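You operate a simulated robot arm through the tools that you are given. There is no shell and no other tool. Be economical: measure what you need, move in short steps, check, and stop when the job is done.

Carry out the task below with a simulated robot arm. There is one attempt and no reset: what you move stays moved.

## Task
Clamp the cam plate and scrub the old grease off it.
Fine: wet the blue brush in the wash tray, put it back, free the clamp and leave the plate in the fixture. Set down upright: blue brush. What is to be rubbed or washed off counts as gone when no trace of it is left.

It is judged by the outcome, as a careful person would: the job done as asked, and still so three seconds after it is handed in. It fails if anything else is knocked over, pushed out of place, dropped, spilled or broken.

## Robot
A 6-joint arm with a two-finger parallel gripper, fixed in place. Base frame: the origin is at the foot of the arm, x ahead of it, y to its left, z up; the work surface is at about z = 0.852. Readings come in m, degrees, newtons and seconds.
With the tool pointing down near the work surface it reaches from about 0.26 to 0.68 m from the base axis. Its first joint turns from -66.0 to 66.0 degrees. Payload 2.9 kg.
Tool frame: the origin (TCP) lies between the finger pads and is the grasp point; the fingertips stand 0.03 m ahead of it; z points along the fingers, y is the line along which they close. Largest opening 0.11 m; finger width 0.02, thickness 0.01; the body of the gripper, 0.048 by 0.112 m, starts 0.055 m behind the TCP.
Orientation is that of the tool frame in the base frame, as a unit quaternion [x, y, z, w]. With the fingers straight down and closing along the base's y, the tool's x points along the base's -x, its y along +y and its z along -z.

## Interface
- The arm moves only by the tool nudge_tool. Its argument "series" is a list that holds one entry, the list of rows, each a list of 6 numbers: the shift along the base's x, y, z in units of 200 mm (1.0 is 200 mm), then the turn, a rotation vector about the base's x, y, z in units of 90 degrees (1.0 is 90 degrees). In form: [[[x, y, z, ax, ay, az], ...]]. A call has 1 to 8 rows; each row is the pose to reach, as a shift and turn from the pose commanded when the call began. "grip" is the closure, from 0 (fully open) to 1 (shut), set as the call begins (left out, the last holds). A call with a number of a shift or a turn outside -1 to 1 is refused whole. A row lasts 0.2 s, in which the tool goes at most 0.05 m and 8.6 degrees; a call with a longer step from one row to the next is refused whole, and so is a gripper value outside its range. A pose out of reach is approached as far as the arm can. The call stops where the force on the tool passes 70 N (or 10 N more than at its start, if that is more) or the arm is blocked; 0.2 s more then pass. The fingers move at their own pace (about 0.108 m/s each) and stop on an object; they squeeze with about 34 N. The grip force told is the motor's: it shows also when the fingers shut on nothing. Time passes only in rows, and 0.2 s behind the last, so rows that repeat a pose let the fingers close. It gives the time, the measured TCP pose, the force on the tool (base axes), the opening and the grip force at its end, in the units of the frame above (readings bear some noise), with the torque about the TCP (base axes, N m) and any sound that the robot's microphone picked up.
- Cameras (640 x 400 px; columns grow to the right, rows downward): "scene" is fixed at [0.0823, 0.4495, 1.3922]; the picture's right is [-0.55, -0.83, 0.00], its down [-0.48, 0.32, -0.81] and it looks along [0.68, -0.45, -0.58] (base axes); focal length 281 px, centre (320, 200). "wrist" rides on the gripper at [0.072, 0.017, -0.103] in the tool frame; the picture's right is [-0.23, 0.97, 0.00], its down [-0.76, -0.18, -0.62] and it looks along [-0.61, -0.14, 0.78] (tool axes); focal length 222 px, centre (320, 200).
- capture(camera): a new picture of that camera. No time passes.
- measure_at(camera, pixels): for up to 12 pixels [column, row] of the newest picture of that camera ("zoom" is the newest enlarged one), the place [x, y, z] in the base frame of the surface seen there, good to about 0.003 m, but the place of the scene camera against the robot may be out by one fixed shift of up to 0.025 m in any direction. No time passes.
- close_up(camera, box): a new picture of the part [left, top, right, bottom] of that camera's present view, enlarged. No time passes.
- sign_off(): hands the job in; it is judged then, once.

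Keep the steps short. Do not move on a guess: measure, check each grasp and each placing, and mend mistakes. In all there are 80 turns and 34 pictures (those below and enlarged ones count). Leave the gripper open and the arm clear of the work at the hand-in unless told otherwise, and finish with a single line.

The tools are called after ">>>" as a command line: name --argument value ..., lists and objects as JSON in quotes. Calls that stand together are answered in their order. nudge_tool: Moves the arm, as the interface text tells. Its arguments: {"type":"object","properties":{"series":{"type":"array","items":{"type":"array","items":{"type":"array","items":{"type":"number"}}}},"grip":{"type":"number"}},"required":["series"]} The other tools are called the same way: capture (camera) takes a picture; measure_at (camera, pixels) gives the place of the surface under pixels of a picture; close_up (camera, box) takes an enlarged picture of a part of a camera's view; sign_off () hands the job in.

At the start:

```text
time: 0.0
ee_pos: [0.3714, 0.1914, 1.2194]
orientation: [0.0, 1.0, 0.0, 0.0]
contact_force: [-0.1, 0.5, 0.0]
ft_torque: [0.04, 0.01, -0.03]
gripper_width: 0.1099
grip_force: 0.1
```

scene: 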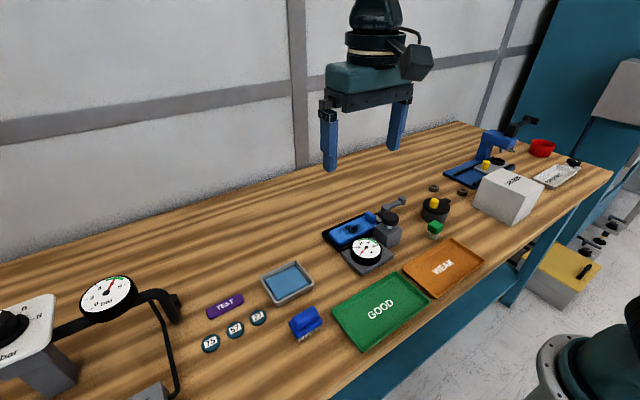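
wrist: 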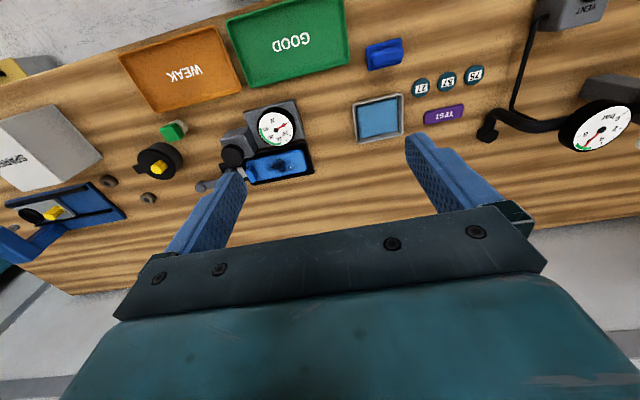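

I see a fixture with a gauge near scene (365,235), a wash tray at (288,283) and the blue brush at (305,322). I'll enlarge the views to understand the clamp.

>>> close_up --camera "scene" --box '[310, 180, 470, 280]'

>>> close_up --camera "wrist" --box '[190, 90, 350, 190]'

>>> close_up --camera "scene" --box '[190, 250, 350, 350]'

```text
4.00 times, centred on (390, 230) of scene
```

zoom: 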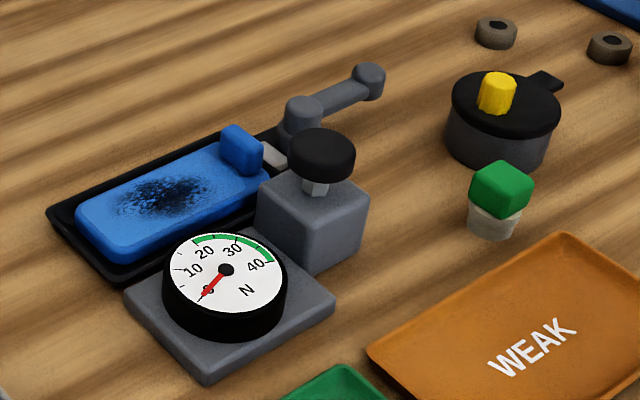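

```text
4.00 times, centred on (270, 140) of wrist
```

zoom: 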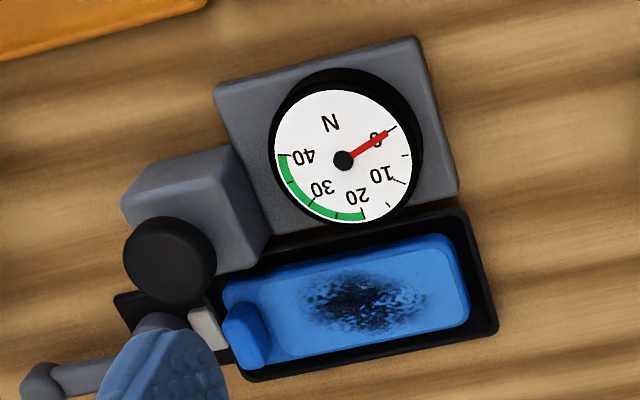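

```text
4.00 times, centred on (270, 300) of scene
```

zoom: 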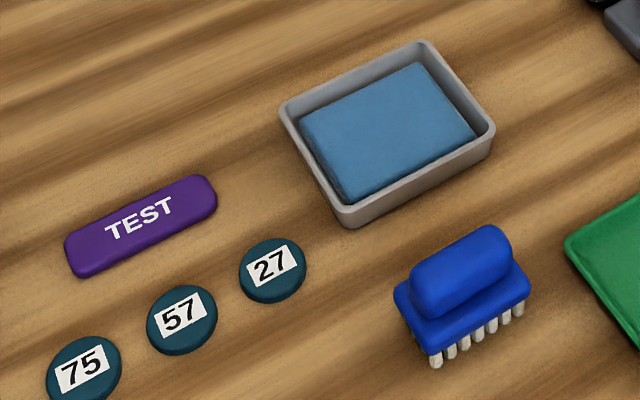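

Measuring the main features from the wrist picture (the one tied to the robot), plus the same ones in the scene camera to find the fixed shift.

>>> measure_at --camera "wrist" --pixels '[[251, 172], [303, 154], [307, 168], [258, 183], [283, 166], [232, 154], [200, 187], [385, 54], [380, 118], [357, 99], [275, 130], [241, 170]]'

>>> measure_at --camera "scene" --pixels '[[390, 218], [385, 208], [402, 200], [368, 217], [352, 229], [366, 248], [305, 317], [288, 282], [436, 203], [370, 216], [386, 211]]'

>>> close_up --camera "scene" --box '[430, 100, 590, 200]'

```text
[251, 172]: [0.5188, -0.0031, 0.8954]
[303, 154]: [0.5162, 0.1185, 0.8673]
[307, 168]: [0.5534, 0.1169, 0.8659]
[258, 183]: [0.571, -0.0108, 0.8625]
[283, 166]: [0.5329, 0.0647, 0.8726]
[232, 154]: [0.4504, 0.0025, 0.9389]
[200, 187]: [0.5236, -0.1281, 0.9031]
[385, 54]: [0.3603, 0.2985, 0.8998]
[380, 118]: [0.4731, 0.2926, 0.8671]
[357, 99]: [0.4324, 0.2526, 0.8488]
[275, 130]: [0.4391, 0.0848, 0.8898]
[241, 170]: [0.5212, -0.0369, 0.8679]
```

```text
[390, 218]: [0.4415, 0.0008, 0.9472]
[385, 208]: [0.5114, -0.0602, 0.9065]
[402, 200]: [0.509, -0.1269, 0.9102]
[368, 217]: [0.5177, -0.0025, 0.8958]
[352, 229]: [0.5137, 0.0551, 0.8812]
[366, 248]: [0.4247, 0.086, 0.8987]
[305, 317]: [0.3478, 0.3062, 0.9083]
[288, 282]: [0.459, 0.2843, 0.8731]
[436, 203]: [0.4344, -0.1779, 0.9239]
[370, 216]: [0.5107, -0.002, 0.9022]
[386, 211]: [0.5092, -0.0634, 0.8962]
```

```text
4.00 times, centred on (510, 150) of scene
```

zoom: 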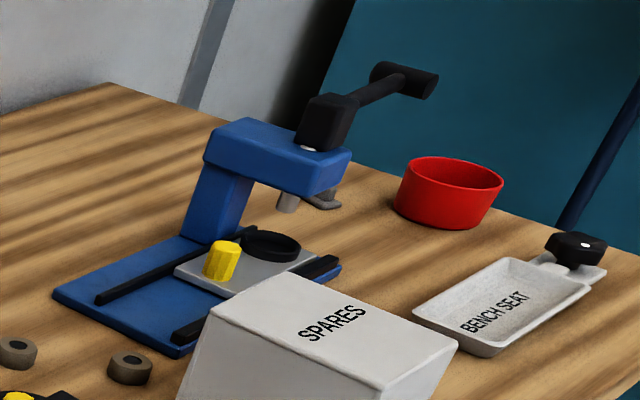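

The scene camera is off by about (-0.012, +0.005, +0.007). Fixture: plate centre near (0.53, 0.06), lever pivot near (0.52,-0.065), black knob (0.45, 0.00, 0.94). I'll move the wrist closer to look at the clamp mechanism.

>>> nudge_tool --series '[[[0.0, -0.16, -0.14, 0, 0, 0], [0.0, -0.32, -0.28, 0, 0, 0], [0.0, -0.48, -0.42, 0, 0, 0], [0.0, -0.64, -0.56, 0, 0, 0], [0.0, -0.8, -0.7, 0, 0, 0], [0.0, -0.95, -0.8, 0, 0, 0]]]' --grip 0

>>> capture --camera "wrist"

```text
time: 1.4
ee_pos: [0.3705, 0.0002, 1.0592]
orientation: [0.001, 1.0, 0.0, 0.001]
contact_force: [-0.2, -0.6, 0.0]
ft_torque: [0.03, -0.02, 0.01]
gripper_width: 0.11
grip_force: 0.0
```

```text
27 pictures are left
```

wrist: 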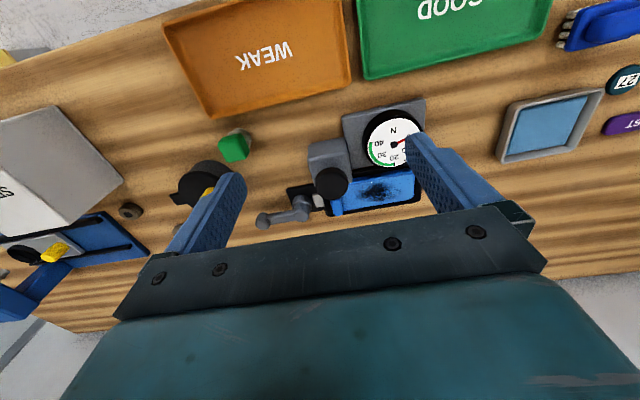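

Enlarging the fixture in this view.

>>> close_up --camera "wrist" --box '[240, 90, 432, 240]'

```text
2.67 times, centred on (336, 165) of wrist
```

zoom: 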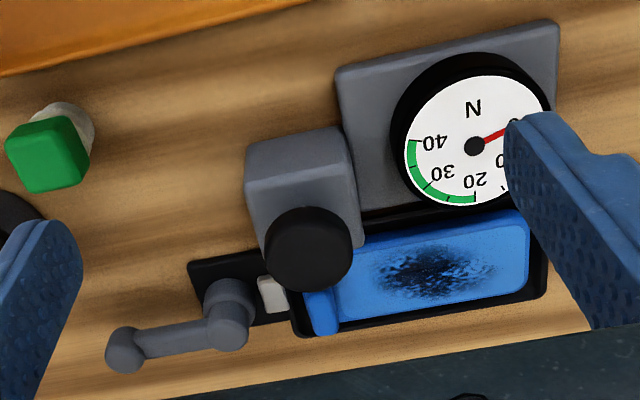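

Measuring lever, jaw, knob and plate geometry in this zoom.

>>> measure_at --camera "zoom" --pixels '[[127, 345], [230, 297], [175, 335], [230, 325], [273, 295], [318, 312], [345, 300], [520, 290], [515, 225], [308, 240], [432, 270], [215, 275]]'

>>> close_up --camera "scene" --box '[360, 185, 424, 245]'

```text
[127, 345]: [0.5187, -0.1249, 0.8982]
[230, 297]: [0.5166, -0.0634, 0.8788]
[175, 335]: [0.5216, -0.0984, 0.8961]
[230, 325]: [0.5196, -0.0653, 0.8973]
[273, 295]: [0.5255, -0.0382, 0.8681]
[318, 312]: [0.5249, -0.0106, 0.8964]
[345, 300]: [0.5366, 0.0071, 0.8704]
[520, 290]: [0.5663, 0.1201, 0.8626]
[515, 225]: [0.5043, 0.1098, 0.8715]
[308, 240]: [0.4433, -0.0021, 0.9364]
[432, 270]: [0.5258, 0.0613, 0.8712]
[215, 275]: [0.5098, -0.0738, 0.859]
```

```text
6.67 times, centred on (392, 215) of scene
```

zoom: 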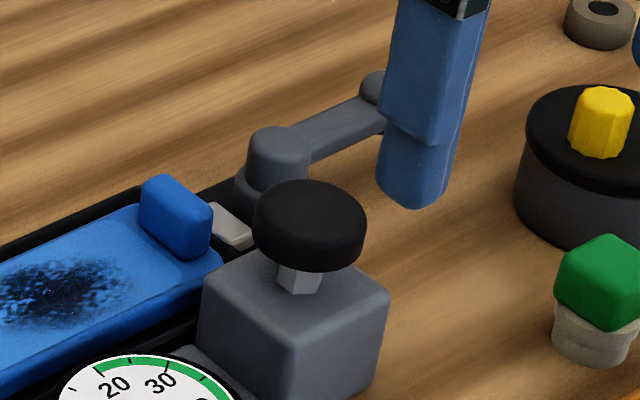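

Lever pivot is about (0.519,-0.066), its end knob about (0.521,-0.125), top z≈0.90. It swings horizontally. I'll shut the fingers and bring them beside the lever end on its -x side, staying high first.

>>> nudge_tool --series '[[[0.15, -0.15, 0, 0, 0, 0], [0.3, -0.3, 0, 0, 0, 0], [0.45, -0.45, 0, 0, 0, 0], [0.59, -0.59, -0.1, 0, 0, 0], [0.59, -0.59, -0.3, 0, 0, 0], [0.59, -0.59, -0.5, 0, 0, 0]]]' --grip 1

>>> capture --camera "wrist"

```text
time: 2.8
ee_pos: [0.4877, -0.1176, 0.9579]
orientation: [0.0, 1.0, 0.0, 0.0]
contact_force: [0.1, -0.1, -0.8]
ft_torque: [0.04, -0.03, 0.01]
gripper_width: 0.0
grip_force: 34.1
```

```text
24 pictures are left
```

wrist: 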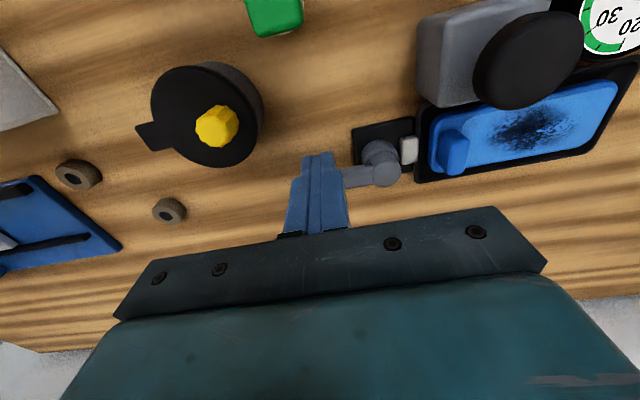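

There's a visible gap between jaw (408,150) and the plate tab: it is open. I'll lower to lever height and push a little towards +x, watching the force.

>>> nudge_tool --series '[[[0, 0, -0.13, 0, 0, 0], [0, 0, -0.25, 0, 0, 0], [0.05, 0, -0.25, 0, 0, 0], [0.1, 0, -0.25, 0, 0, 0], [0.15, 0, -0.25, 0, 0, 0], [0.2, 0.0, -0.25, 0, 0, 0]]]'

>>> capture --camera "scene"

```text
time: 4.2
ee_pos: [0.5115, -0.1166, 0.9062]
orientation: [0.004, 1.0, 0.003, -0.023]
contact_force: [-11.8, 0.4, 2.3]
ft_torque: [0.06, 0.14, 0.05]
gripper_width: 0.0
grip_force: 34.4
stopped in row 6: the force on the tool passed its limit at 82 N (the readings are from after the stop); the commanded pose is now the measured one
```

```text
23 pictures are left
```

scene: 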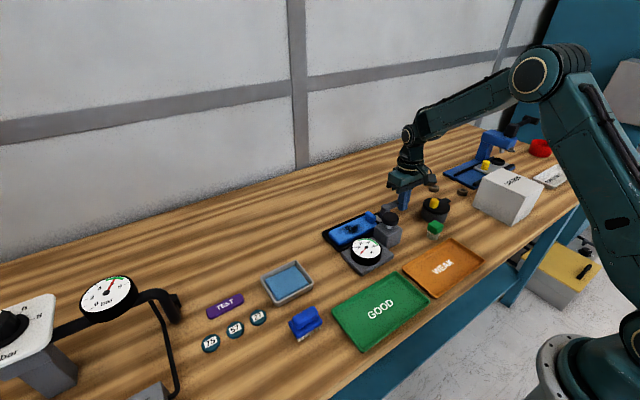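

Blocked in +x (82 N), lever didn't turn, so it swings the other way. I'll lift, level the tool, and come down on the lever's +x side.

>>> nudge_tool --series '[[[-0.08, 0, 0, -0.004, -0.029, 0.005], [-0.08, 0, 0.23, -0.004, -0.029, 0.005], [0.1, 0, 0.23, -0.004, -0.029, 0.005], [0.22, 0, 0.23, -0.004, -0.029, 0.005], [0.22, 0, 0.1, -0.004, -0.029, 0.005], [0.22, 0, 0, -0.004, -0.029, 0.005]]]'

>>> capture --camera "wrist"

```text
time: 5.6
ee_pos: [0.5561, -0.1202, 0.9055]
orientation: [0.0, 1.0, -0.001, 0.004]
contact_force: [0.3, -0.5, -0.5]
ft_torque: [0.01, -0.01, 0.01]
gripper_width: 0.0
grip_force: 33.9
```

```text
22 pictures are left
```

wrist: 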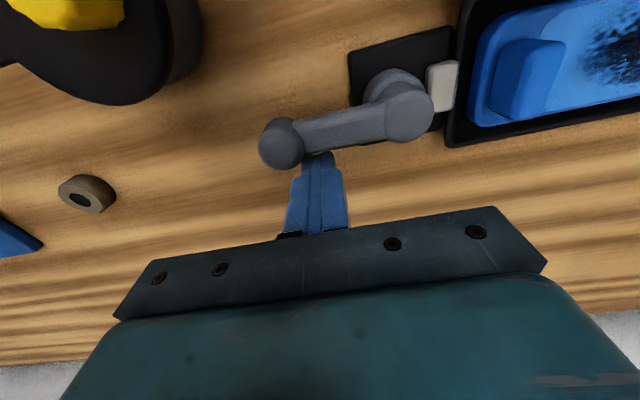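

The fingers are beside the lever end. Now pushing it gently towards -x.

>>> nudge_tool --series '[[[-0.05, 0, 0, 0, 0, 0], [-0.1, 0, 0, 0, 0, 0], [-0.14, 0, 0, 0, 0, 0], [-0.18, 0, 0, 0, 0, 0], [-0.22, 0.01, 0, 0, 0, 0]]]'

>>> close_up --camera "scene" --box '[310, 180, 470, 280]'

```text
time: 6.8
ee_pos: [0.5113, -0.1159, 0.9059]
orientation: [0.0, 1.0, -0.001, 0.002]
contact_force: [1.8, -1.0, 0.6]
ft_torque: [-0.01, -0.01, 0.02]
gripper_width: 0.0
grip_force: 34.2
```

```text
4.00 times, centred on (390, 230) of scene
```

zoom: 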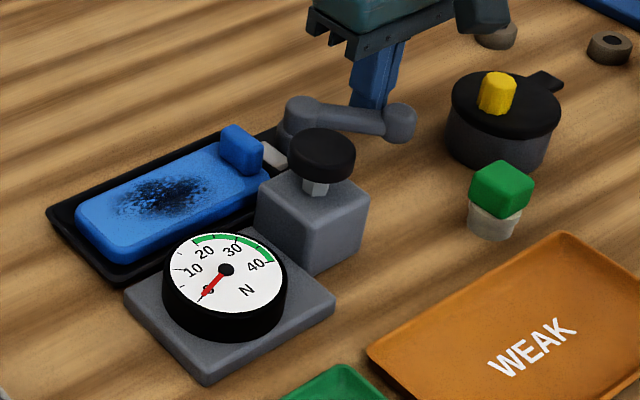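

It turns freely that way (θ≈30°). Continuing along the arc to about 75°.

>>> nudge_tool --series '[[[-0.037, 0.005, 0, 0, 0, 0], [-0.073, 0.01, 0, 0, 0, 0], [-0.105, 0.028, 0, 0, 0, 0], [-0.13, 0.047, 0, 0, 0, 0], [-0.156, 0.072, 0, 0, 0, 0], [-0.178, 0.098, 0, 0, 0, 0]]]'

>>> close_up --camera "scene" --box '[310, 180, 470, 280]'

```text
time: 8.2
ee_pos: [0.4758, -0.0976, 0.9062]
orientation: [-0.001, 1.0, -0.001, 0.003]
contact_force: [0.3, -1.6, -1.1]
ft_torque: [-0.03, -0.01, -0.02]
gripper_width: 0.0
grip_force: 34.0
```

```text
4.00 times, centred on (390, 230) of scene
```

zoom: 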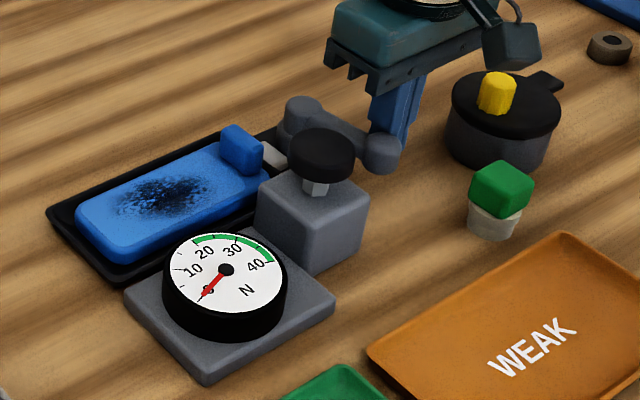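

Still free, gauge still 0. Continuing to about 90–100°, watching for resistance.

>>> nudge_tool --series '[[[-0.017, 0.03, 0, 0, 0, 0], [-0.032, 0.061, 0, 0, 0, 0], [-0.04, 0.085, 0, 0, 0, 0], [-0.044, 0.105, 0, 0, 0, 0]]]'

>>> close_up --camera "scene" --box '[310, 180, 470, 280]'

```text
time: 9.2
ee_pos: [0.4701, -0.0858, 0.9074]
orientation: [0.011, 1.0, -0.008, 0.006]
contact_force: [15.7, -56.8, -14.9]
ft_torque: [-0.74, -0.27, 0.39]
gripper_width: 0.0
grip_force: 34.2
```

```text
4.00 times, centred on (390, 230) of scene
```

zoom: 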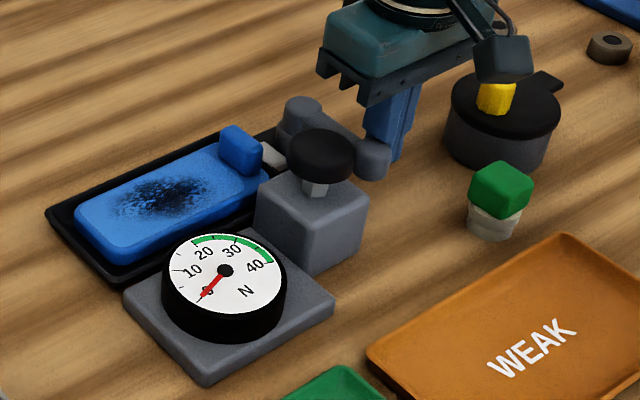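

57 N: the lever has hit its stop at about 90°. Gauge still reads 0. I'll back off and look at the jaw.

>>> nudge_tool --series '[[[0, -0.08, 0, 0, 0, 0], [0, -0.12, 0.15, 0, 0, 0], [-0.1, -0.1, 0.35, 0, 0, 0], [-0.2, 0, 0.5, 0, 0, 0]]]'

>>> close_up --camera "wrist" --box '[280, 40, 520, 190]'

```text
time: 10.2
ee_pos: [0.4274, -0.0772, 1.0046]
orientation: [-0.001, 1.0, 0.0, 0.002]
contact_force: [-0.1, 0.0, 0.6]
ft_torque: [0.01, 0.02, 0.02]
gripper_width: 0.0001
grip_force: 34.2
```

```text
2.67 times, centred on (400, 115) of wrist
```

zoom: 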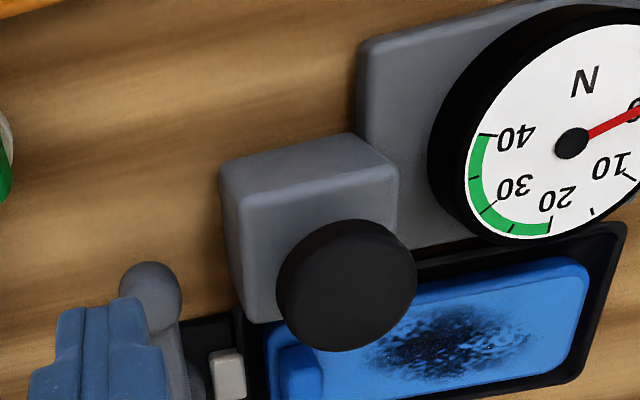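

I need a clearer view of the jaw; moving to a vantage point above the lever.

>>> nudge_tool --series '[[[0.1, -0.12, 0.02, 0, 0, 0], [0.25, -0.26, 0.02, 0, 0, 0], [0.38, -0.26, -0.05, 0, 0, 0]]]'

>>> close_up --camera "wrist" --box '[280, 20, 600, 220]'

```text
time: 11.0
ee_pos: [0.5065, -0.1265, 0.9949]
orientation: [0.0, 1.0, 0.0, 0.003]
contact_force: [-0.3, 0.3, 0.4]
ft_torque: [0.01, -0.02, 0.04]
gripper_width: 0.0001
grip_force: 34.4
```

```text
2.00 times, centred on (440, 120) of wrist
```

zoom: 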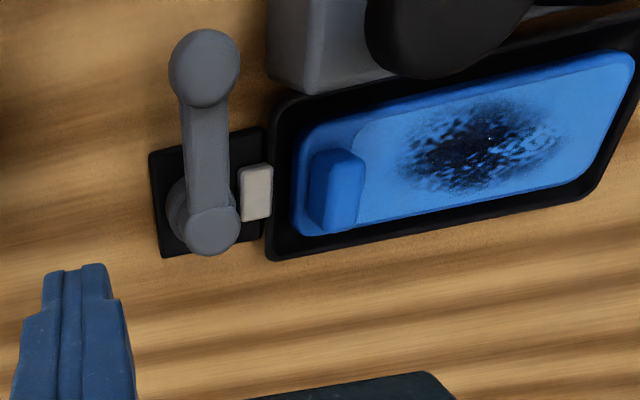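

Measuring the jaw, plate edge and lever now.

>>> measure_at --camera "zoom" --pixels '[[243, 195], [268, 190], [256, 180], [308, 190], [290, 190], [362, 190], [335, 165], [212, 225], [204, 70], [285, 245], [300, 100], [595, 190]]'

```text
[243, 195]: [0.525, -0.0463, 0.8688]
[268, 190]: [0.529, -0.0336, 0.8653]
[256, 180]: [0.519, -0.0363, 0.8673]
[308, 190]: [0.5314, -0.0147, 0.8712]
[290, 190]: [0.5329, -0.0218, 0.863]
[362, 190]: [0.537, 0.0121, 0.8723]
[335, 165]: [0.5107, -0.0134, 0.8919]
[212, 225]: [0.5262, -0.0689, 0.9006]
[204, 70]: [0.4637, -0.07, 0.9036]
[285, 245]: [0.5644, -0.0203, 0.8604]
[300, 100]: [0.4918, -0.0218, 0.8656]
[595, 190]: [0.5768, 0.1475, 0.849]
```

Jaw end is at y≈-0.033, plate edge at -0.015: the jaw hasn't moved yet, so the lever probably has more travel against resistance. I'll come back to the lever's end (max leverage) and press further in +y.

>>> nudge_tool --series '[[[-0.2, 0.08, -0.05, 0, 0, 0], [-0.2, 0.08, -0.25, 0, 0, 0], [-0.2, 0.08, -0.445, 0, 0, 0], [-0.2, 0.14, -0.445, 0, 0, 0], [-0.2, 0.18, -0.445, 0, 0, 0], [-0.2, 0.21, -0.445, 0, 0, 0], [-0.2, 0.235, -0.445, 0, 0, 0], [-0.2, 0.26, -0.445, 0, 0, 0]]]'

>>> close_up --camera "scene" --box '[310, 180, 470, 280]'

```text
time: 12.8
ee_pos: [0.4631, -0.0857, 0.9081]
orientation: [0.013, 1.0, -0.009, 0.003]
contact_force: [-8.9, -60.4, 6.1]
ft_torque: [-0.86, 0.16, 0.34]
gripper_width: 0.0
grip_force: 34.0
```

```text
4.00 times, centred on (390, 230) of scene
```

zoom: 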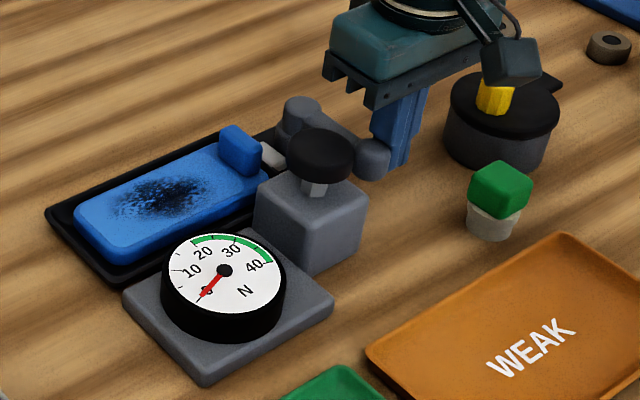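

The lever is at a hard stop (60 N, still ~90°), and the fixture looked as if it moved a hair, so I stop pushing. I'll retreat and inspect the knob and fixture.

>>> nudge_tool --series '[[[0, -0.1, 0, 0, 0, 0], [0, -0.13, 0.2, 0, 0, 0], [-0.15, -0.1, 0.4, 0, 0, 0], [-0.35, 0.05, 0.5, 0, 0, 0], [-0.5, 0.2, 0.5, 0, 0, 0], [-0.55, 0.35, 0.45, 0, 0, 0]]]' --grip 0

>>> close_up --camera "wrist" --box '[200, 80, 456, 240]'

>>> close_up --camera "scene" --box '[310, 180, 470, 280]'

```text
refused: row 3 steps farther than a row can; nothing moved
```

```text
2.50 times, centred on (328, 160) of wrist
```

zoom: 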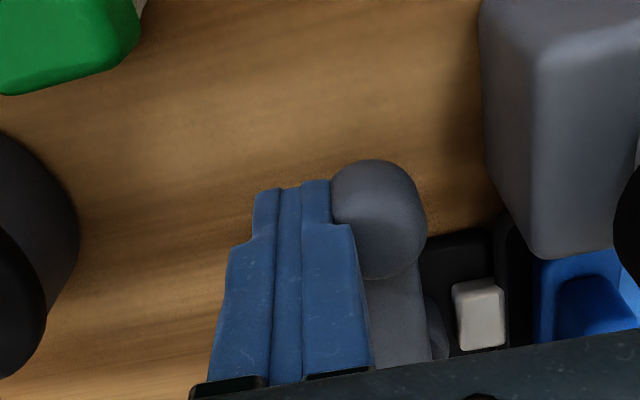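

```text
4.00 times, centred on (390, 230) of scene
```

zoom: 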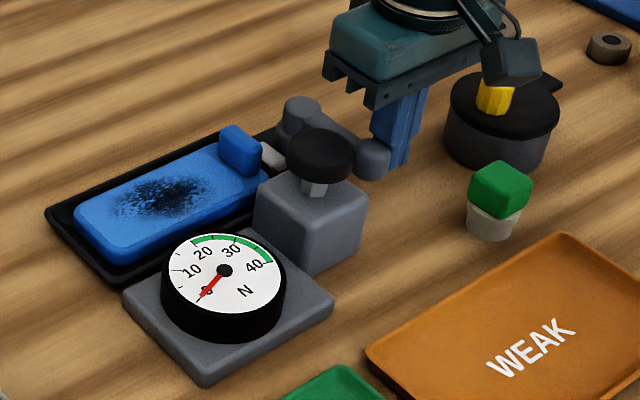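

Smaller steps for the retreat.

>>> nudge_tool --series '[[[0, -0.1, 0, 0, 0, 0], [0, -0.13, 0.2, 0, 0, 0], [-0.1, -0.1, 0.38, 0, 0, 0], [-0.25, 0.0, 0.45, 0, 0, 0], [-0.4, 0.12, 0.48, 0, 0, 0], [-0.5, 0.26, 0.48, 0, 0, 0], [-0.5, 0.43, 0.48, 0, 0, 0]]]'

>>> close_up --camera "wrist" --box '[200, 80, 456, 240]'

>>> close_up --camera "scene" --box '[310, 180, 470, 280]'

```text
time: 14.4
ee_pos: [0.365, 0.0095, 1.0055]
orientation: [0.0, 1.0, -0.001, 0.003]
contact_force: [-0.5, 0.2, -0.1]
ft_torque: [0.01, -0.02, -0.04]
gripper_width: 0.0
grip_force: 33.9
```

```text
2.50 times, centred on (328, 160) of wrist
```

zoom: 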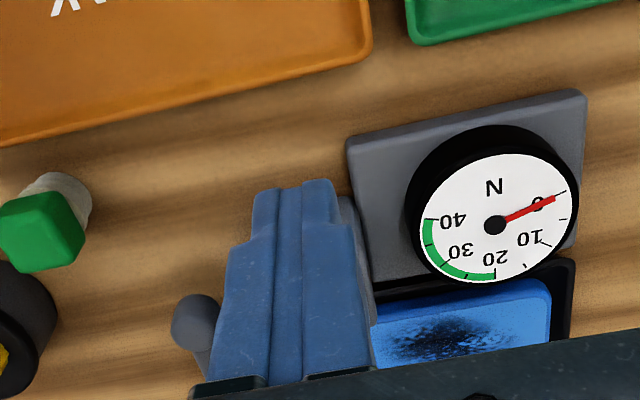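

```text
4.00 times, centred on (390, 230) of scene
```

zoom: 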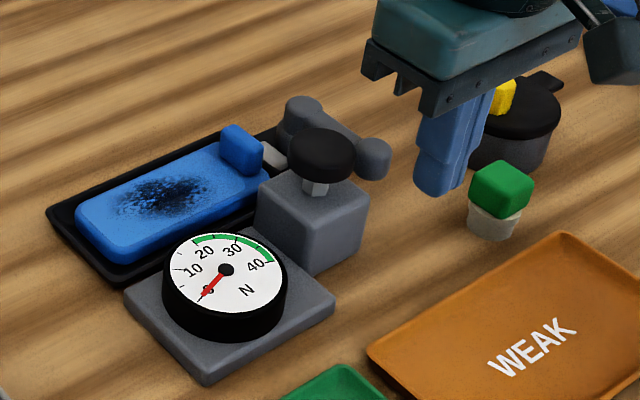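

The fixture sprang back; nothing displaced, gauge 0. The lever alone doesn't clamp, so I'll test the black knob (centre ≈ (0.449,0.001), top 0.937). Open, move above it, and descend around it.

>>> nudge_tool --series '[[[0, 0, 0.02, 0, 0, 0], [0.1, 0, 0.02, 0, 0, 0], [0.25, -0.02, 0.02, 0, 0, 0], [0.42, -0.043, 0.02, 0, 0, 0], [0.42, -0.043, -0.1, 0, 0, 0], [0.42, -0.043, -0.22, 0, 0, 0], [0.42, -0.043, -0.265, 0, 0, 0]]]' --grip 0

>>> capture --camera "wrist"

```text
time: 16.0
ee_pos: [0.4506, 0.0026, 0.9527]
orientation: [0.001, 1.0, -0.001, 0.003]
contact_force: [-0.7, -0.6, -0.5]
ft_torque: [-0.02, 0.02, -0.01]
gripper_width: 0.1097
grip_force: 0.2
```

```text
11 pictures are left
```

wrist: 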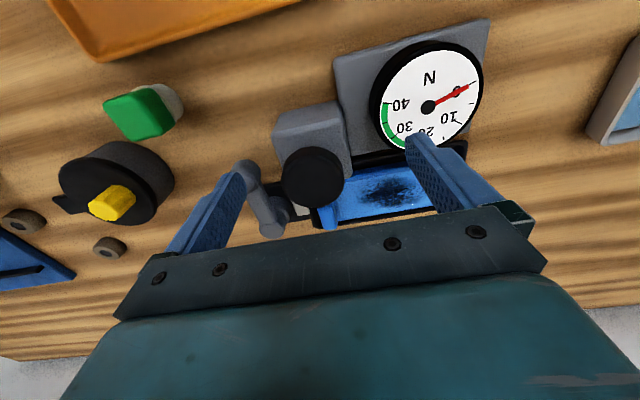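

Fingers straddle the knob (at pixel (312,177)). Closing on it.

>>> nudge_tool --series '[[[0, 0, 0, 0, 0, 0], [0, 0, 0, 0, 0, 0], [0, 0, 0, 0, 0, 0]]]' --grip 1

```text
time: 16.8
ee_pos: [0.4504, -0.0047, 0.9526]
orientation: [0.008, 1.0, -0.006, 0.003]
contact_force: [4.0, -39.5, -6.2]
ft_torque: [-0.32, -0.22, -0.31]
gripper_width: 0.0414
grip_force: 44.7
```

Force -39 N in y and the torque show the knob centre at about (0.457,-0.005). Reopening, recentring and closing again.

>>> nudge_tool --series '[[[0, 0, 0, 0, 0, 0], [0, -0.032, 0, 0, 0, 0], [0.034, -0.032, 0, 0, 0, 0]]]' --grip 0.5

>>> nudge_tool --series '[[[0, 0, 0, 0, 0, 0], [0, 0, 0, 0, 0, 0]]]' --grip 1

```text
time: 17.6
ee_pos: [0.4552, -0.0031, 0.9527]
orientation: [-0.001, 1.0, 0.0, 0.003]
contact_force: [0.9, 0.5, 0.0]
ft_torque: [-0.01, -0.01, 0.02]
gripper_width: 0.055
grip_force: 0.0
```

```text
time: 18.2
ee_pos: [0.4556, -0.0044, 0.9542]
orientation: [0.0, 1.0, 0.0, 0.003]
contact_force: [0.8, -4.3, 1.1]
ft_torque: [-0.06, 0.16, 0.05]
gripper_width: 0.0415
grip_force: 45.1
```

Well centred now. Trying a clockwise turn (tightening) of about 25° in small steps.

>>> nudge_tool --series '[[[0, 0, 0, 0, 0, -0.07], [0, 0, 0, 0, 0, -0.14], [0, 0, 0, 0, 0, -0.21], [0, 0, 0, 0, 0, -0.28]]]'

>>> close_up --camera "scene" --box '[310, 180, 470, 280]'

```text
time: 19.2
ee_pos: [0.4551, -0.0043, 0.9515]
orientation: [0.218, 0.976, -0.001, 0.003]
contact_force: [-0.7, -1.2, 1.1]
ft_torque: [-0.03, 0.01, 0.55]
gripper_width: 0.0414
grip_force: 44.6
```

```text
4.00 times, centred on (390, 230) of scene
```

zoom: 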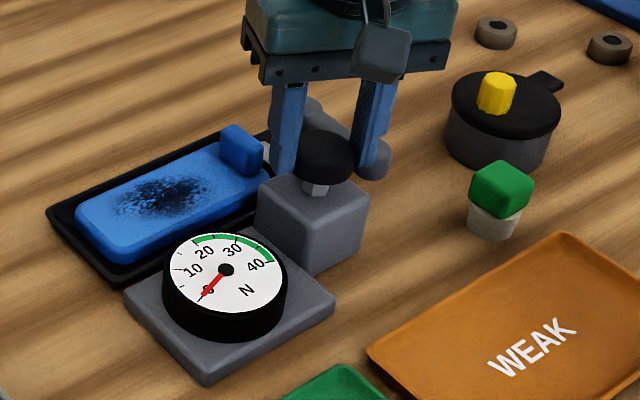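

The knob (or my grip on it) turned 25° with a steady 0.55 N·m, gauge still 0. Turning further clockwise to about 85° and then looking closely at jaw, gauge and the hex stem.

>>> nudge_tool --series '[[[0, 0, 0, 0, 0, -0.09], [0, 0, 0, 0, 0, -0.18], [0, 0, 0, 0, 0, -0.27], [0, 0, 0, 0, 0, -0.36], [0, 0, 0, 0, 0, -0.45], [0, 0, 0, 0, 0, -0.54], [0, 0, 0, 0, 0, -0.62]]]'

>>> close_up --camera "scene" --box '[330, 190, 426, 250]'

```text
time: 20.8
ee_pos: [0.4554, -0.0043, 0.9513]
orientation: [0.649, 0.761, -0.003, 0.003]
contact_force: [8.2, 4.0, 0.8]
ft_torque: [0.01, -0.2, 0.98]
gripper_width: 0.0407
grip_force: 44.7
```

```text
6.67 times, centred on (378, 220) of scene
```

zoom: 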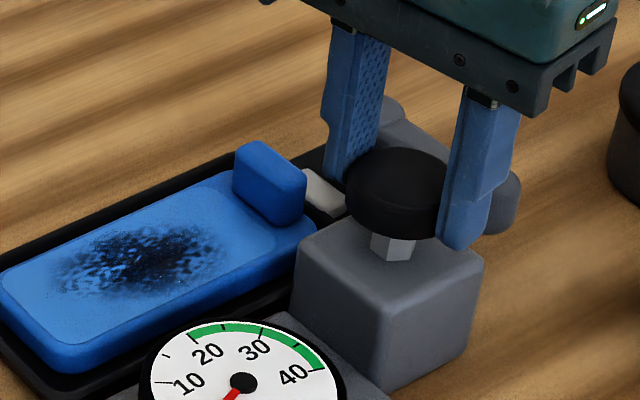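

Torque rose to about 1 N·m and the hex stem visibly turned, so the knob does turn. Checking the gauge.

>>> close_up --camera "scene" --box '[320, 195, 416, 265]'

```text
5.71 times, centred on (368, 230) of scene
```

zoom: 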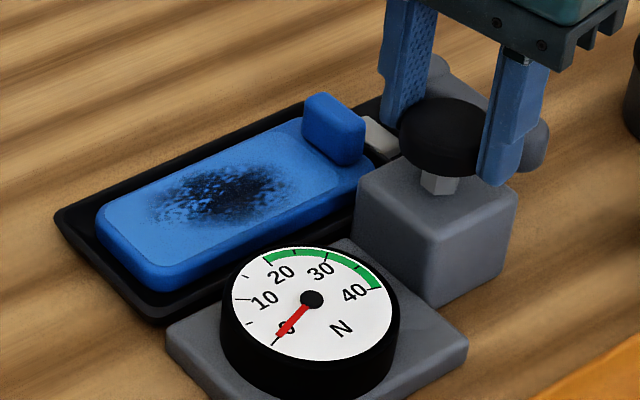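

Gauge still 0. The knob keeps turning, so I'll keep going clockwise without releasing while the wrist allows, watching the torque.

>>> nudge_tool --series '[[[0, 0, 0, 0, 0, -0.09], [0, 0, 0, 0, 0, -0.18], [0, 0, 0, 0, 0, -0.27], [0, 0, 0, 0, 0, -0.36], [0, 0, 0, 0, 0, -0.45], [0, 0, 0, 0, 0, -0.54], [0, 0, 0, 0, 0, -0.62]]]'

```text
time: 22.4
ee_pos: [0.4546, -0.0063, 0.9513]
orientation: [0.93, 0.368, -0.004, 0.0]
contact_force: [10.2, -5.4, 1.1]
ft_torque: [-0.19, -0.28, 0.58]
gripper_width: 0.0414
grip_force: 44.8
```

Opening varied by 0.7 mm while turning, so the fingers were likely slipping: the stem being hexagonal suggests a plunger that is pressed or pulled. Testing a gentle 4 mm pull and then 4 mm push while holding.

>>> nudge_tool --series '[[[0, 0, 0.01, 0, 0, 0], [0, 0, 0.02, 0, 0, 0], [0, 0, 0.02, 0, 0, 0]]]'

>>> nudge_tool --series '[[[0, 0, -0.02, 0, 0, 0], [0, 0, -0.04, 0, 0, 0], [0, 0, -0.04, 0, 0, 0]]]'

>>> close_up --camera "scene" --box '[320, 195, 416, 265]'

```text
time: 23.2
ee_pos: [0.4548, -0.0044, 0.9533]
orientation: [0.93, 0.368, -0.005, 0.001]
contact_force: [12.8, -9.8, -32.8]
ft_torque: [-0.16, -0.19, -0.11]
gripper_width: 0.0416
grip_force: 45.4
```

```text
time: 24.0
ee_pos: [0.4548, -0.0045, 0.9472]
orientation: [0.93, 0.367, -0.003, 0.001]
contact_force: [1.2, -13.4, 1.4]
ft_torque: [-0.74, 0.47, -0.12]
gripper_width: 0.0412
grip_force: 44.7
```

```text
5.71 times, centred on (368, 230) of scene
```

zoom: 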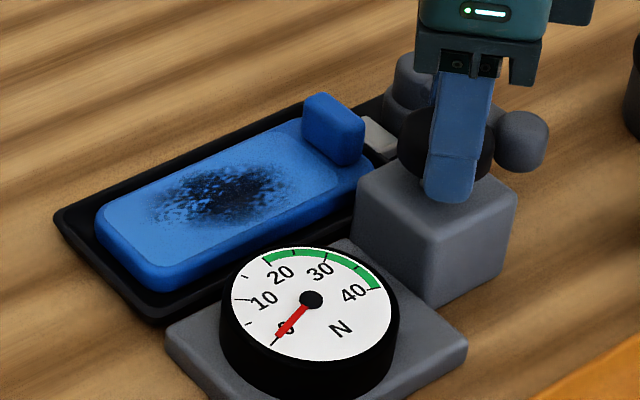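

The pull met 33 N, but pushing down moved the knob ~6 mm with almost no force: it's a plunger. I'll open, rise, and press it from the top with closed fingers.

>>> nudge_tool --series '[[[0, 0, 0, 0, 0, 0], [0, 0, 0, 0, 0, 0], [0, 0, 0.1, 0, 0, 0.08], [0, 0, 0.25, 0, 0, 0.17], [0, 0, 0.25, 0, 0, 0.26], [0, 0, 0.25, 0, 0, 0.35], [0, 0, 0.25, 0, 0, 0.44], [0, 0, 0.25, 0, 0, 0.53]]]' --grip 0

>>> nudge_tool --series '[[[0, 0, 0, 0, 0, 0.09], [0, 0, 0, 0, 0, 0.18], [0, 0, 0, 0, 0, 0.27], [0, 0, 0, 0, 0, 0.36], [0, 0, 0, 0, 0, 0.45], [0, 0, 0, 0, 0, 0.54], [0, 0, 0, 0, 0, 0.63], [0, 0, 0, 0, 0, 0.72]]]' --grip 1

>>> close_up --camera "scene" --box '[320, 190, 430, 265]'

```text
time: 25.8
ee_pos: [0.4571, -0.0026, 0.9968]
orientation: [0.701, 0.713, -0.003, 0.002]
contact_force: [-1.0, -0.3, 0.3]
ft_torque: [0.02, 0.01, 0.0]
gripper_width: 0.11
grip_force: 0.1
```

```text
time: 27.6
ee_pos: [0.4546, -0.0042, 0.9969]
orientation: [0.209, 0.978, -0.001, 0.003]
contact_force: [0.6, 0.9, 0.3]
ft_torque: [0.01, 0.02, 0.0]
gripper_width: 0.0001
grip_force: 34.0
```

```text
5.33 times, centred on (375, 228) of scene
```

zoom: 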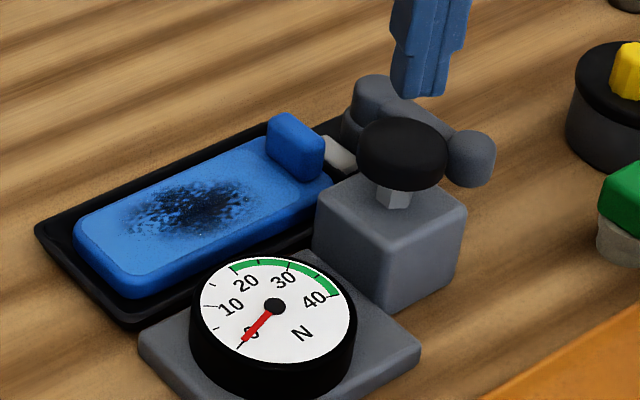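

Knob is back up (spring return). Pressing it down from the top in small steps, reading the force.

>>> nudge_tool --series '[[[0, 0, -0.1, 0, 0, -0.05], [0, 0, -0.14, 0, 0, -0.1], [0, 0, -0.16, 0, 0, -0.132], [0, 0, -0.17, 0, 0, -0.132], [0, 0, -0.18, 0, 0, -0.132]]]'

```text
time: 28.8
ee_pos: [0.4566, -0.004, 0.9605]
orientation: [0.31, 0.951, -0.001, 0.003]
contact_force: [0.2, -0.2, 1.1]
ft_torque: [0.05, 0.02, -0.04]
gripper_width: 0.0001
grip_force: 33.9
```

No real contact yet at tip z≈0.930. Continuing slowly.

>>> nudge_tool --series '[[[0, 0, -0.01, 0, 0, 0], [0, 0, -0.02, 0, 0, 0], [0, 0, -0.03, 0, 0, 0]]]'

>>> nudge_tool --series '[[[0, 0, -0.01, 0, 0, 0], [0, 0, -0.02, 0, 0, 0], [0, 0, -0.03, 0, 0, 0]]]'

```text
time: 29.6
ee_pos: [0.4563, -0.0042, 0.9555]
orientation: [0.311, 0.95, -0.002, 0.004]
contact_force: [0.2, -1.0, 2.1]
ft_torque: [0.01, -0.03, -0.01]
gripper_width: 0.0001
grip_force: 34.3
heard: click
```

```text
time: 30.4
ee_pos: [0.4562, -0.0044, 0.9506]
orientation: [0.31, 0.951, -0.001, 0.006]
contact_force: [-6.8, 1.2, 31.0]
ft_torque: [0.18, 0.42, 0.03]
gripper_width: 0.0
grip_force: 33.9
```

A click was heard: it's a push button. I'll rise and look at jaw and gauge.

>>> nudge_tool --series '[[[0, 0, 0.05, 0, 0, 0.06], [0, 0, 0.2, 0, 0, 0.13], [0, 0, 0.35, 0, 0, 0.2], [0, 0, 0.45, 0, 0, 0.28], [0, 0, 0.45, 0, 0, 0.36], [0, 0, 0.45, 0, 0, 0.4]]]'

>>> close_up --camera "scene" --box '[320, 190, 430, 265]'

```text
time: 31.8
ee_pos: [0.4555, -0.0042, 1.0395]
orientation: [0.0, 1.0, -0.001, 0.004]
contact_force: [0.1, 0.9, 0.3]
ft_torque: [0.01, 0.0, -0.03]
gripper_width: 0.0001
grip_force: 33.6
```

```text
5.33 times, centred on (375, 228) of scene
```

zoom: 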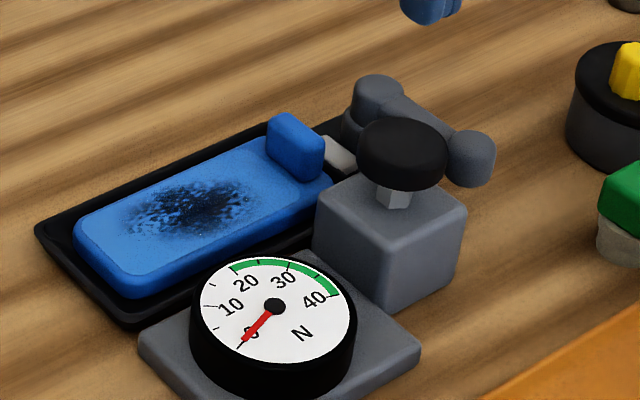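

No visible change. The button may have unlocked the lever; I'll feel the lever again past 90°, gently.

>>> nudge_tool --series '[[[0.02, -0.2, 0, 0, 0, 0], [0.04, -0.4, 0, 0, 0, 0], [0.04, -0.5, -0.2, 0, 0, 0], [0.04, -0.5, -0.43, 0, 0, 0], [0.04, -0.5, -0.66, 0, 0, 0], [0.04, -0.45, -0.66, 0, 0, 0], [0.04, -0.42, -0.66, 0, 0, 0], [0.04, -0.39, -0.66, 0, 0, 0]]]'

>>> nudge_tool --series '[[[0, 0.01, 0, 0, 0, 0], [0, 0.02, 0, 0, 0, 0], [0, 0.03, 0, 0, 0, 0], [0, 0.04, 0, 0, 0, 0]]]'

```text
time: 33.6
ee_pos: [0.4615, -0.0861, 0.9074]
orientation: [0.008, 1.0, -0.004, 0.003]
contact_force: [-6.6, -32.5, 1.5]
ft_torque: [-0.46, 0.13, 0.1]
gripper_width: 0.0
grip_force: 33.3
```

```text
time: 34.6
ee_pos: [0.4607, -0.0861, 0.9085]
orientation: [0.017, 1.0, -0.009, 0.002]
contact_force: [-10.7, -62.8, 9.9]
ft_torque: [-0.76, 0.15, 0.33]
gripper_width: 0.0
grip_force: 34.0
```

Definitely a hard stop at 90°. I'll check directly whether the plate is held: grasp its tab (≈(0.52,-0.011), top 0.896) and try a tiny lift. First retreat and go above the tab with a half-open gripper.

>>> nudge_tool --series '[[[0, -0.1, 0, 0, 0, 0], [0, -0.1, 0.2, 0, 0, 0], [0.08, -0.1, 0.4, 0, 0, 0], [0.18, 0.05, 0.4, 0, 0, 0], [0.3, 0.2, 0.4, 0, 0, 0], [0.3, 0.34, 0.35, 0, 0, 0]]]' --grip 1

>>> nudge_tool --series '[[[0, 0, 0, 0, 0, 0]]]' --grip 0.55

>>> capture --camera "wrist"

```text
time: 36.0
ee_pos: [0.5242, -0.0056, 0.9766]
orientation: [0.001, 1.0, -0.001, 0.003]
contact_force: [-1.0, -0.5, 0.7]
ft_torque: [-0.04, 0.04, 0.02]
gripper_width: 0.0
grip_force: 33.7
```

```text
time: 36.4
ee_pos: [0.526, -0.0047, 0.976]
orientation: [0.001, 1.0, -0.001, 0.004]
contact_force: [0.5, 0.7, 0.9]
ft_torque: [0.01, -0.01, -0.01]
gripper_width: 0.0495
grip_force: 0.2
```

```text
4 pictures are left
```

wrist: 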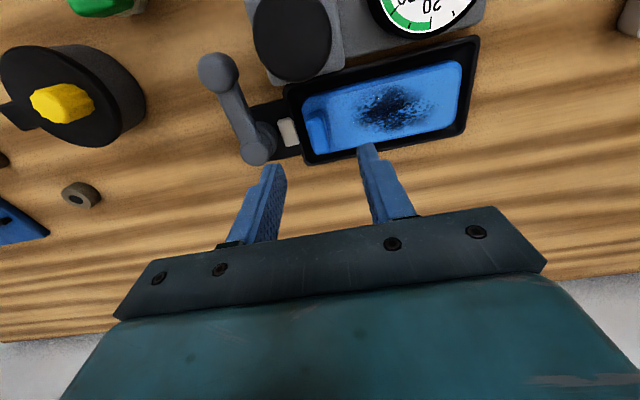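

Only 4 pictures remain, so I rely on free measurements. Measuring tab, jaw, plate outline here, and brush/tray in the scene picture.

>>> measure_at --camera "wrist" --pixels '[[312, 128], [322, 125], [317, 145], [316, 112], [289, 132], [298, 130], [309, 135], [445, 72], [455, 120], [395, 105], [215, 65], [258, 150]]'

>>> measure_at --camera "scene" --pixels '[[298, 318], [314, 310], [305, 316], [292, 322], [322, 314], [300, 337], [288, 279], [268, 276], [307, 272], [298, 303], [283, 300], [305, 305]]'

```text
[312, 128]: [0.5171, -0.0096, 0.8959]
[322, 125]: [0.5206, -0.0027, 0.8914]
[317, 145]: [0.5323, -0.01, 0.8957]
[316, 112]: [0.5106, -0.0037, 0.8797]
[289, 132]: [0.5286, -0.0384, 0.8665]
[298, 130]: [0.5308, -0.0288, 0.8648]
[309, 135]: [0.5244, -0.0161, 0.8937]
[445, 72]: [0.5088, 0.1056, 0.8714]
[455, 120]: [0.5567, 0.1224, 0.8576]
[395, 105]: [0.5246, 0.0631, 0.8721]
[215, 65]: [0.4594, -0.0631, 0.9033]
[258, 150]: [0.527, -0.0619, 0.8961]
```

```text
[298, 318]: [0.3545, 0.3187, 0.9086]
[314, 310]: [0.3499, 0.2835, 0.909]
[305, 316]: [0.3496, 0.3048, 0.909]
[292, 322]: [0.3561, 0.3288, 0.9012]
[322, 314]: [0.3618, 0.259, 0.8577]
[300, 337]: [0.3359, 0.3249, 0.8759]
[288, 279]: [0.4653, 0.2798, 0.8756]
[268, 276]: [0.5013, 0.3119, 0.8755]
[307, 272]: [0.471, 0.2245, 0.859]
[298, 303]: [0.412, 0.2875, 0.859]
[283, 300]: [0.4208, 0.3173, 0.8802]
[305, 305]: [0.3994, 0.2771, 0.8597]
```

Tab centre (0.522,-0.010), top 0.896. Lowering the half-open fingers around it and closing.

>>> nudge_tool --series '[[[-0.015, -0.025, 0, 0, 0, 0], [-0.015, -0.025, -0.15, 0, 0, 0], [-0.015, -0.025, -0.25, 0, 0, 0], [-0.015, -0.025, -0.33, 0, 0, 0]]]'

>>> nudge_tool --series '[[[0, 0, 0, 0, 0, 0], [0, 0, 0, 0, 0, 0]]]' --grip 1

```text
time: 37.4
ee_pos: [0.5204, -0.0129, 0.9104]
orientation: [0.002, 1.0, -0.001, 0.003]
contact_force: [0.1, -0.3, -0.3]
ft_torque: [0.01, -0.03, -0.03]
gripper_width: 0.0495
grip_force: 0.1
```

```text
time: 38.0
ee_pos: [0.5213, -0.0083, 0.911]
orientation: [-0.004, 1.0, 0.002, 0.003]
contact_force: [1.8, 30.1, 0.0]
ft_torque: [0.49, -0.11, -0.13]
gripper_width: 0.0157
grip_force: 34.3
```

The plate resists 30 N in y already. Relaxing that, then a tiny 2–3 mm lift test.

>>> nudge_tool --series '[[[0, 0.025, 0, 0, 0, 0], [0, 0.025, 0, 0, 0, 0]]]'

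>>> nudge_tool --series '[[[0, 0, 0.007, 0, 0, 0], [0, 0, 0.014, 0, 0, 0], [0, 0, 0.014, 0, 0, 0]]]'

```text
time: 38.6
ee_pos: [0.5202, -0.009, 0.9127]
orientation: [0.003, 1.0, -0.001, 0.003]
contact_force: [-2.0, 6.2, 0.0]
ft_torque: [0.27, 0.12, 0.25]
gripper_width: 0.0157
grip_force: 34.0
```

```text
time: 39.4
ee_pos: [0.52, -0.0084, 0.9131]
orientation: [0.002, 1.0, -0.001, 0.002]
contact_force: [2.3, -1.5, -18.0]
ft_torque: [-0.08, -0.15, 0.17]
gripper_width: 0.0159
grip_force: 34.4
```

The plate takes 18 N up and 30 N sideways without moving: it is clamped with the lever at 90°. I'll measure the grease extent and plate edges from the current wrist picture while opening the fingers and rising.

>>> measure_at --camera "wrist" --pixels '[[353, 112], [440, 95], [390, 85], [400, 130], [360, 90], [430, 120], [405, 82], [335, 100], [335, 145], [460, 70], [462, 100], [375, 128]]'

>>> nudge_tool --series '[[[0, 0, 0, 0, 0, 0], [0, 0, 0.1, 0, 0, 0], [0, 0, 0.3, 0, 0, 0], [0, 0, 0.5, 0, 0, 0]]]' --grip 0.55

```text
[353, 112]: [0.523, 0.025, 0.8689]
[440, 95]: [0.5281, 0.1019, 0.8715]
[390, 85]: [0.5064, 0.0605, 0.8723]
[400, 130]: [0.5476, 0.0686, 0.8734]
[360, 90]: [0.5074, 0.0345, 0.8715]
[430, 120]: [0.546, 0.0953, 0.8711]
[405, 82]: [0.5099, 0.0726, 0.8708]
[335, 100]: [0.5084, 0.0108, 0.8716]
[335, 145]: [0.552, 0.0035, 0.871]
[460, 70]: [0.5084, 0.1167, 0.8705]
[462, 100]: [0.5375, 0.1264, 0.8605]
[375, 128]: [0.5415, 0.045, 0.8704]
```

```text
time: 40.4
ee_pos: [0.5198, -0.0088, 1.0136]
orientation: [0.002, 1.0, -0.001, 0.003]
contact_force: [-0.7, 0.6, -0.2]
ft_torque: [0.02, -0.04, -0.02]
gripper_width: 0.0495
grip_force: 0.2
```

Grease covers x 0.505–0.55, y 0.025–0.102 at z 0.871. Now flying to above the brush while turning the tool 90° so the fingers close across its handle.

>>> nudge_tool --series '[[[-0.1, 0.2, 0.05, 0, 0, 0.09], [-0.2, 0.4, 0.05, 0, 0, 0.18], [-0.3, 0.6, 0.05, 0, 0, 0.27], [-0.4, 0.8, 0.05, 0, 0, 0.36], [-0.5, 0.95, 0.05, 0, 0, 0.45], [-0.6, 1.0, 0.05, 0, 0, 0.54], [-0.7, 1.0, 0.05, 0, 0, 0.63], [-0.8, 1.0, 0.0, 0, 0, 0.72]]]' --grip 0

>>> nudge_tool --series '[[[0, 0.2, 0, 0, 0, 0.07], [0, 0.4, 0, 0, 0, 0.14], [0, 0.58, 0, 0, 0, 0.21], [0, 0.58, -0.05, 0, 0, 0.28]]]'

>>> capture --camera "wrist"

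```text
time: 42.2
ee_pos: [0.3603, 0.1945, 1.012]
orientation: [-0.536, 0.844, 0.001, 0.003]
contact_force: [-0.3, -0.2, 0.5]
ft_torque: [-0.02, 0.02, 0.0]
gripper_width: 0.1101
grip_force: 0.0
```

```text
time: 43.2
ee_pos: [0.3633, 0.3103, 1.0026]
orientation: [0.707, -0.707, -0.002, -0.003]
contact_force: [0.1, 0.7, -0.3]
ft_torque: [0.01, 0.01, -0.05]
gripper_width: 0.1101
grip_force: 0.0
```

```text
3 pictures are left
```

wrist: 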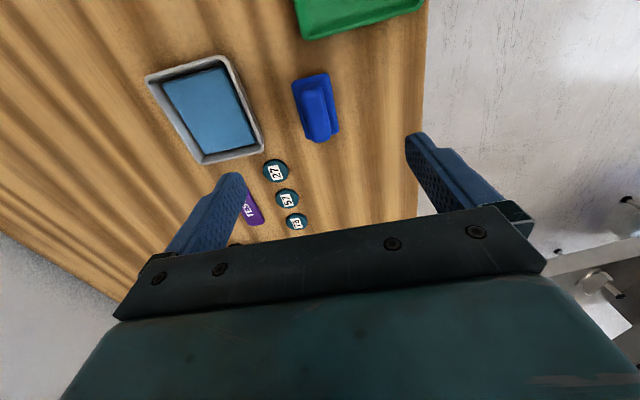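

Brush at (317,108), tray at (208,112). Measuring both.

>>> measure_at --camera "wrist" --pixels '[[312, 85], [317, 105], [323, 128], [308, 106], [327, 104], [296, 85], [327, 75], [337, 128], [312, 137], [318, 95]]'

>>> measure_at --camera "wrist" --pixels '[[208, 108], [170, 90], [220, 72], [245, 140], [205, 155], [148, 76], [226, 57], [263, 150], [202, 162], [190, 120], [230, 110], [215, 130]]'

```text
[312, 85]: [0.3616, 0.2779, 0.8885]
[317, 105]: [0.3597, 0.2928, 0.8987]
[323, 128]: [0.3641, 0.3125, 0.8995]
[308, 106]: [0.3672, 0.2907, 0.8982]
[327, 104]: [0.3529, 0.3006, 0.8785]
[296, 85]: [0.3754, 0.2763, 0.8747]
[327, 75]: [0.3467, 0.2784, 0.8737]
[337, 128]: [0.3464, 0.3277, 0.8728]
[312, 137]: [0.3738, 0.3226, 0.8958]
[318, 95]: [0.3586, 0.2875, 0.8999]
```

```text
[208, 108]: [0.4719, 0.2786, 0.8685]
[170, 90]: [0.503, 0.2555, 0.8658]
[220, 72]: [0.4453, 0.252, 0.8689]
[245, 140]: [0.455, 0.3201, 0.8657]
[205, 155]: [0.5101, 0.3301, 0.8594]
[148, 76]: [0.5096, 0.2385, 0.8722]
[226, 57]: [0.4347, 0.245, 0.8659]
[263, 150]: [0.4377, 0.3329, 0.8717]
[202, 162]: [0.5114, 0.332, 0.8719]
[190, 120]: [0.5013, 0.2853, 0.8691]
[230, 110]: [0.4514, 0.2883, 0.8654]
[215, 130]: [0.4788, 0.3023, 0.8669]
```

Brush: centre (0.361,0.300), aligned with y, handle z 0.875–0.899. Tray: sponge x 0.443–0.503, y 0.25–0.325, top 0.868. Descending on the brush handle with partly closed fingers.

>>> nudge_tool --series '[[[-0.012, -0.05, 0, 0, 0, 0], [-0.012, -0.05, -0.2, 0, 0, 0], [-0.012, -0.05, -0.38, 0, 0, 0], [-0.012, -0.05, -0.478, 0, 0, 0]]]' --grip 0.45

>>> nudge_tool --series '[[[0, 0, 0, 0, 0, 0], [0, 0, 0, 0, 0, 0], [0, 0, 0, 0, 0, 0]]]' --grip 1

```text
time: 44.2
ee_pos: [0.3563, 0.2996, 0.9067]
orientation: [-0.706, 0.709, 0.001, 0.002]
contact_force: [0.4, 0.2, -1.1]
ft_torque: [-0.02, 0.0, 0.01]
gripper_width: 0.0606
grip_force: 0.0
```

```text
time: 45.0
ee_pos: [0.3574, 0.3, 0.9081]
orientation: [-0.706, 0.708, 0.002, 0.003]
contact_force: [0.8, 0.3, -0.9]
ft_torque: [0.0, 0.02, -0.03]
gripper_width: 0.0207
grip_force: 34.2
```

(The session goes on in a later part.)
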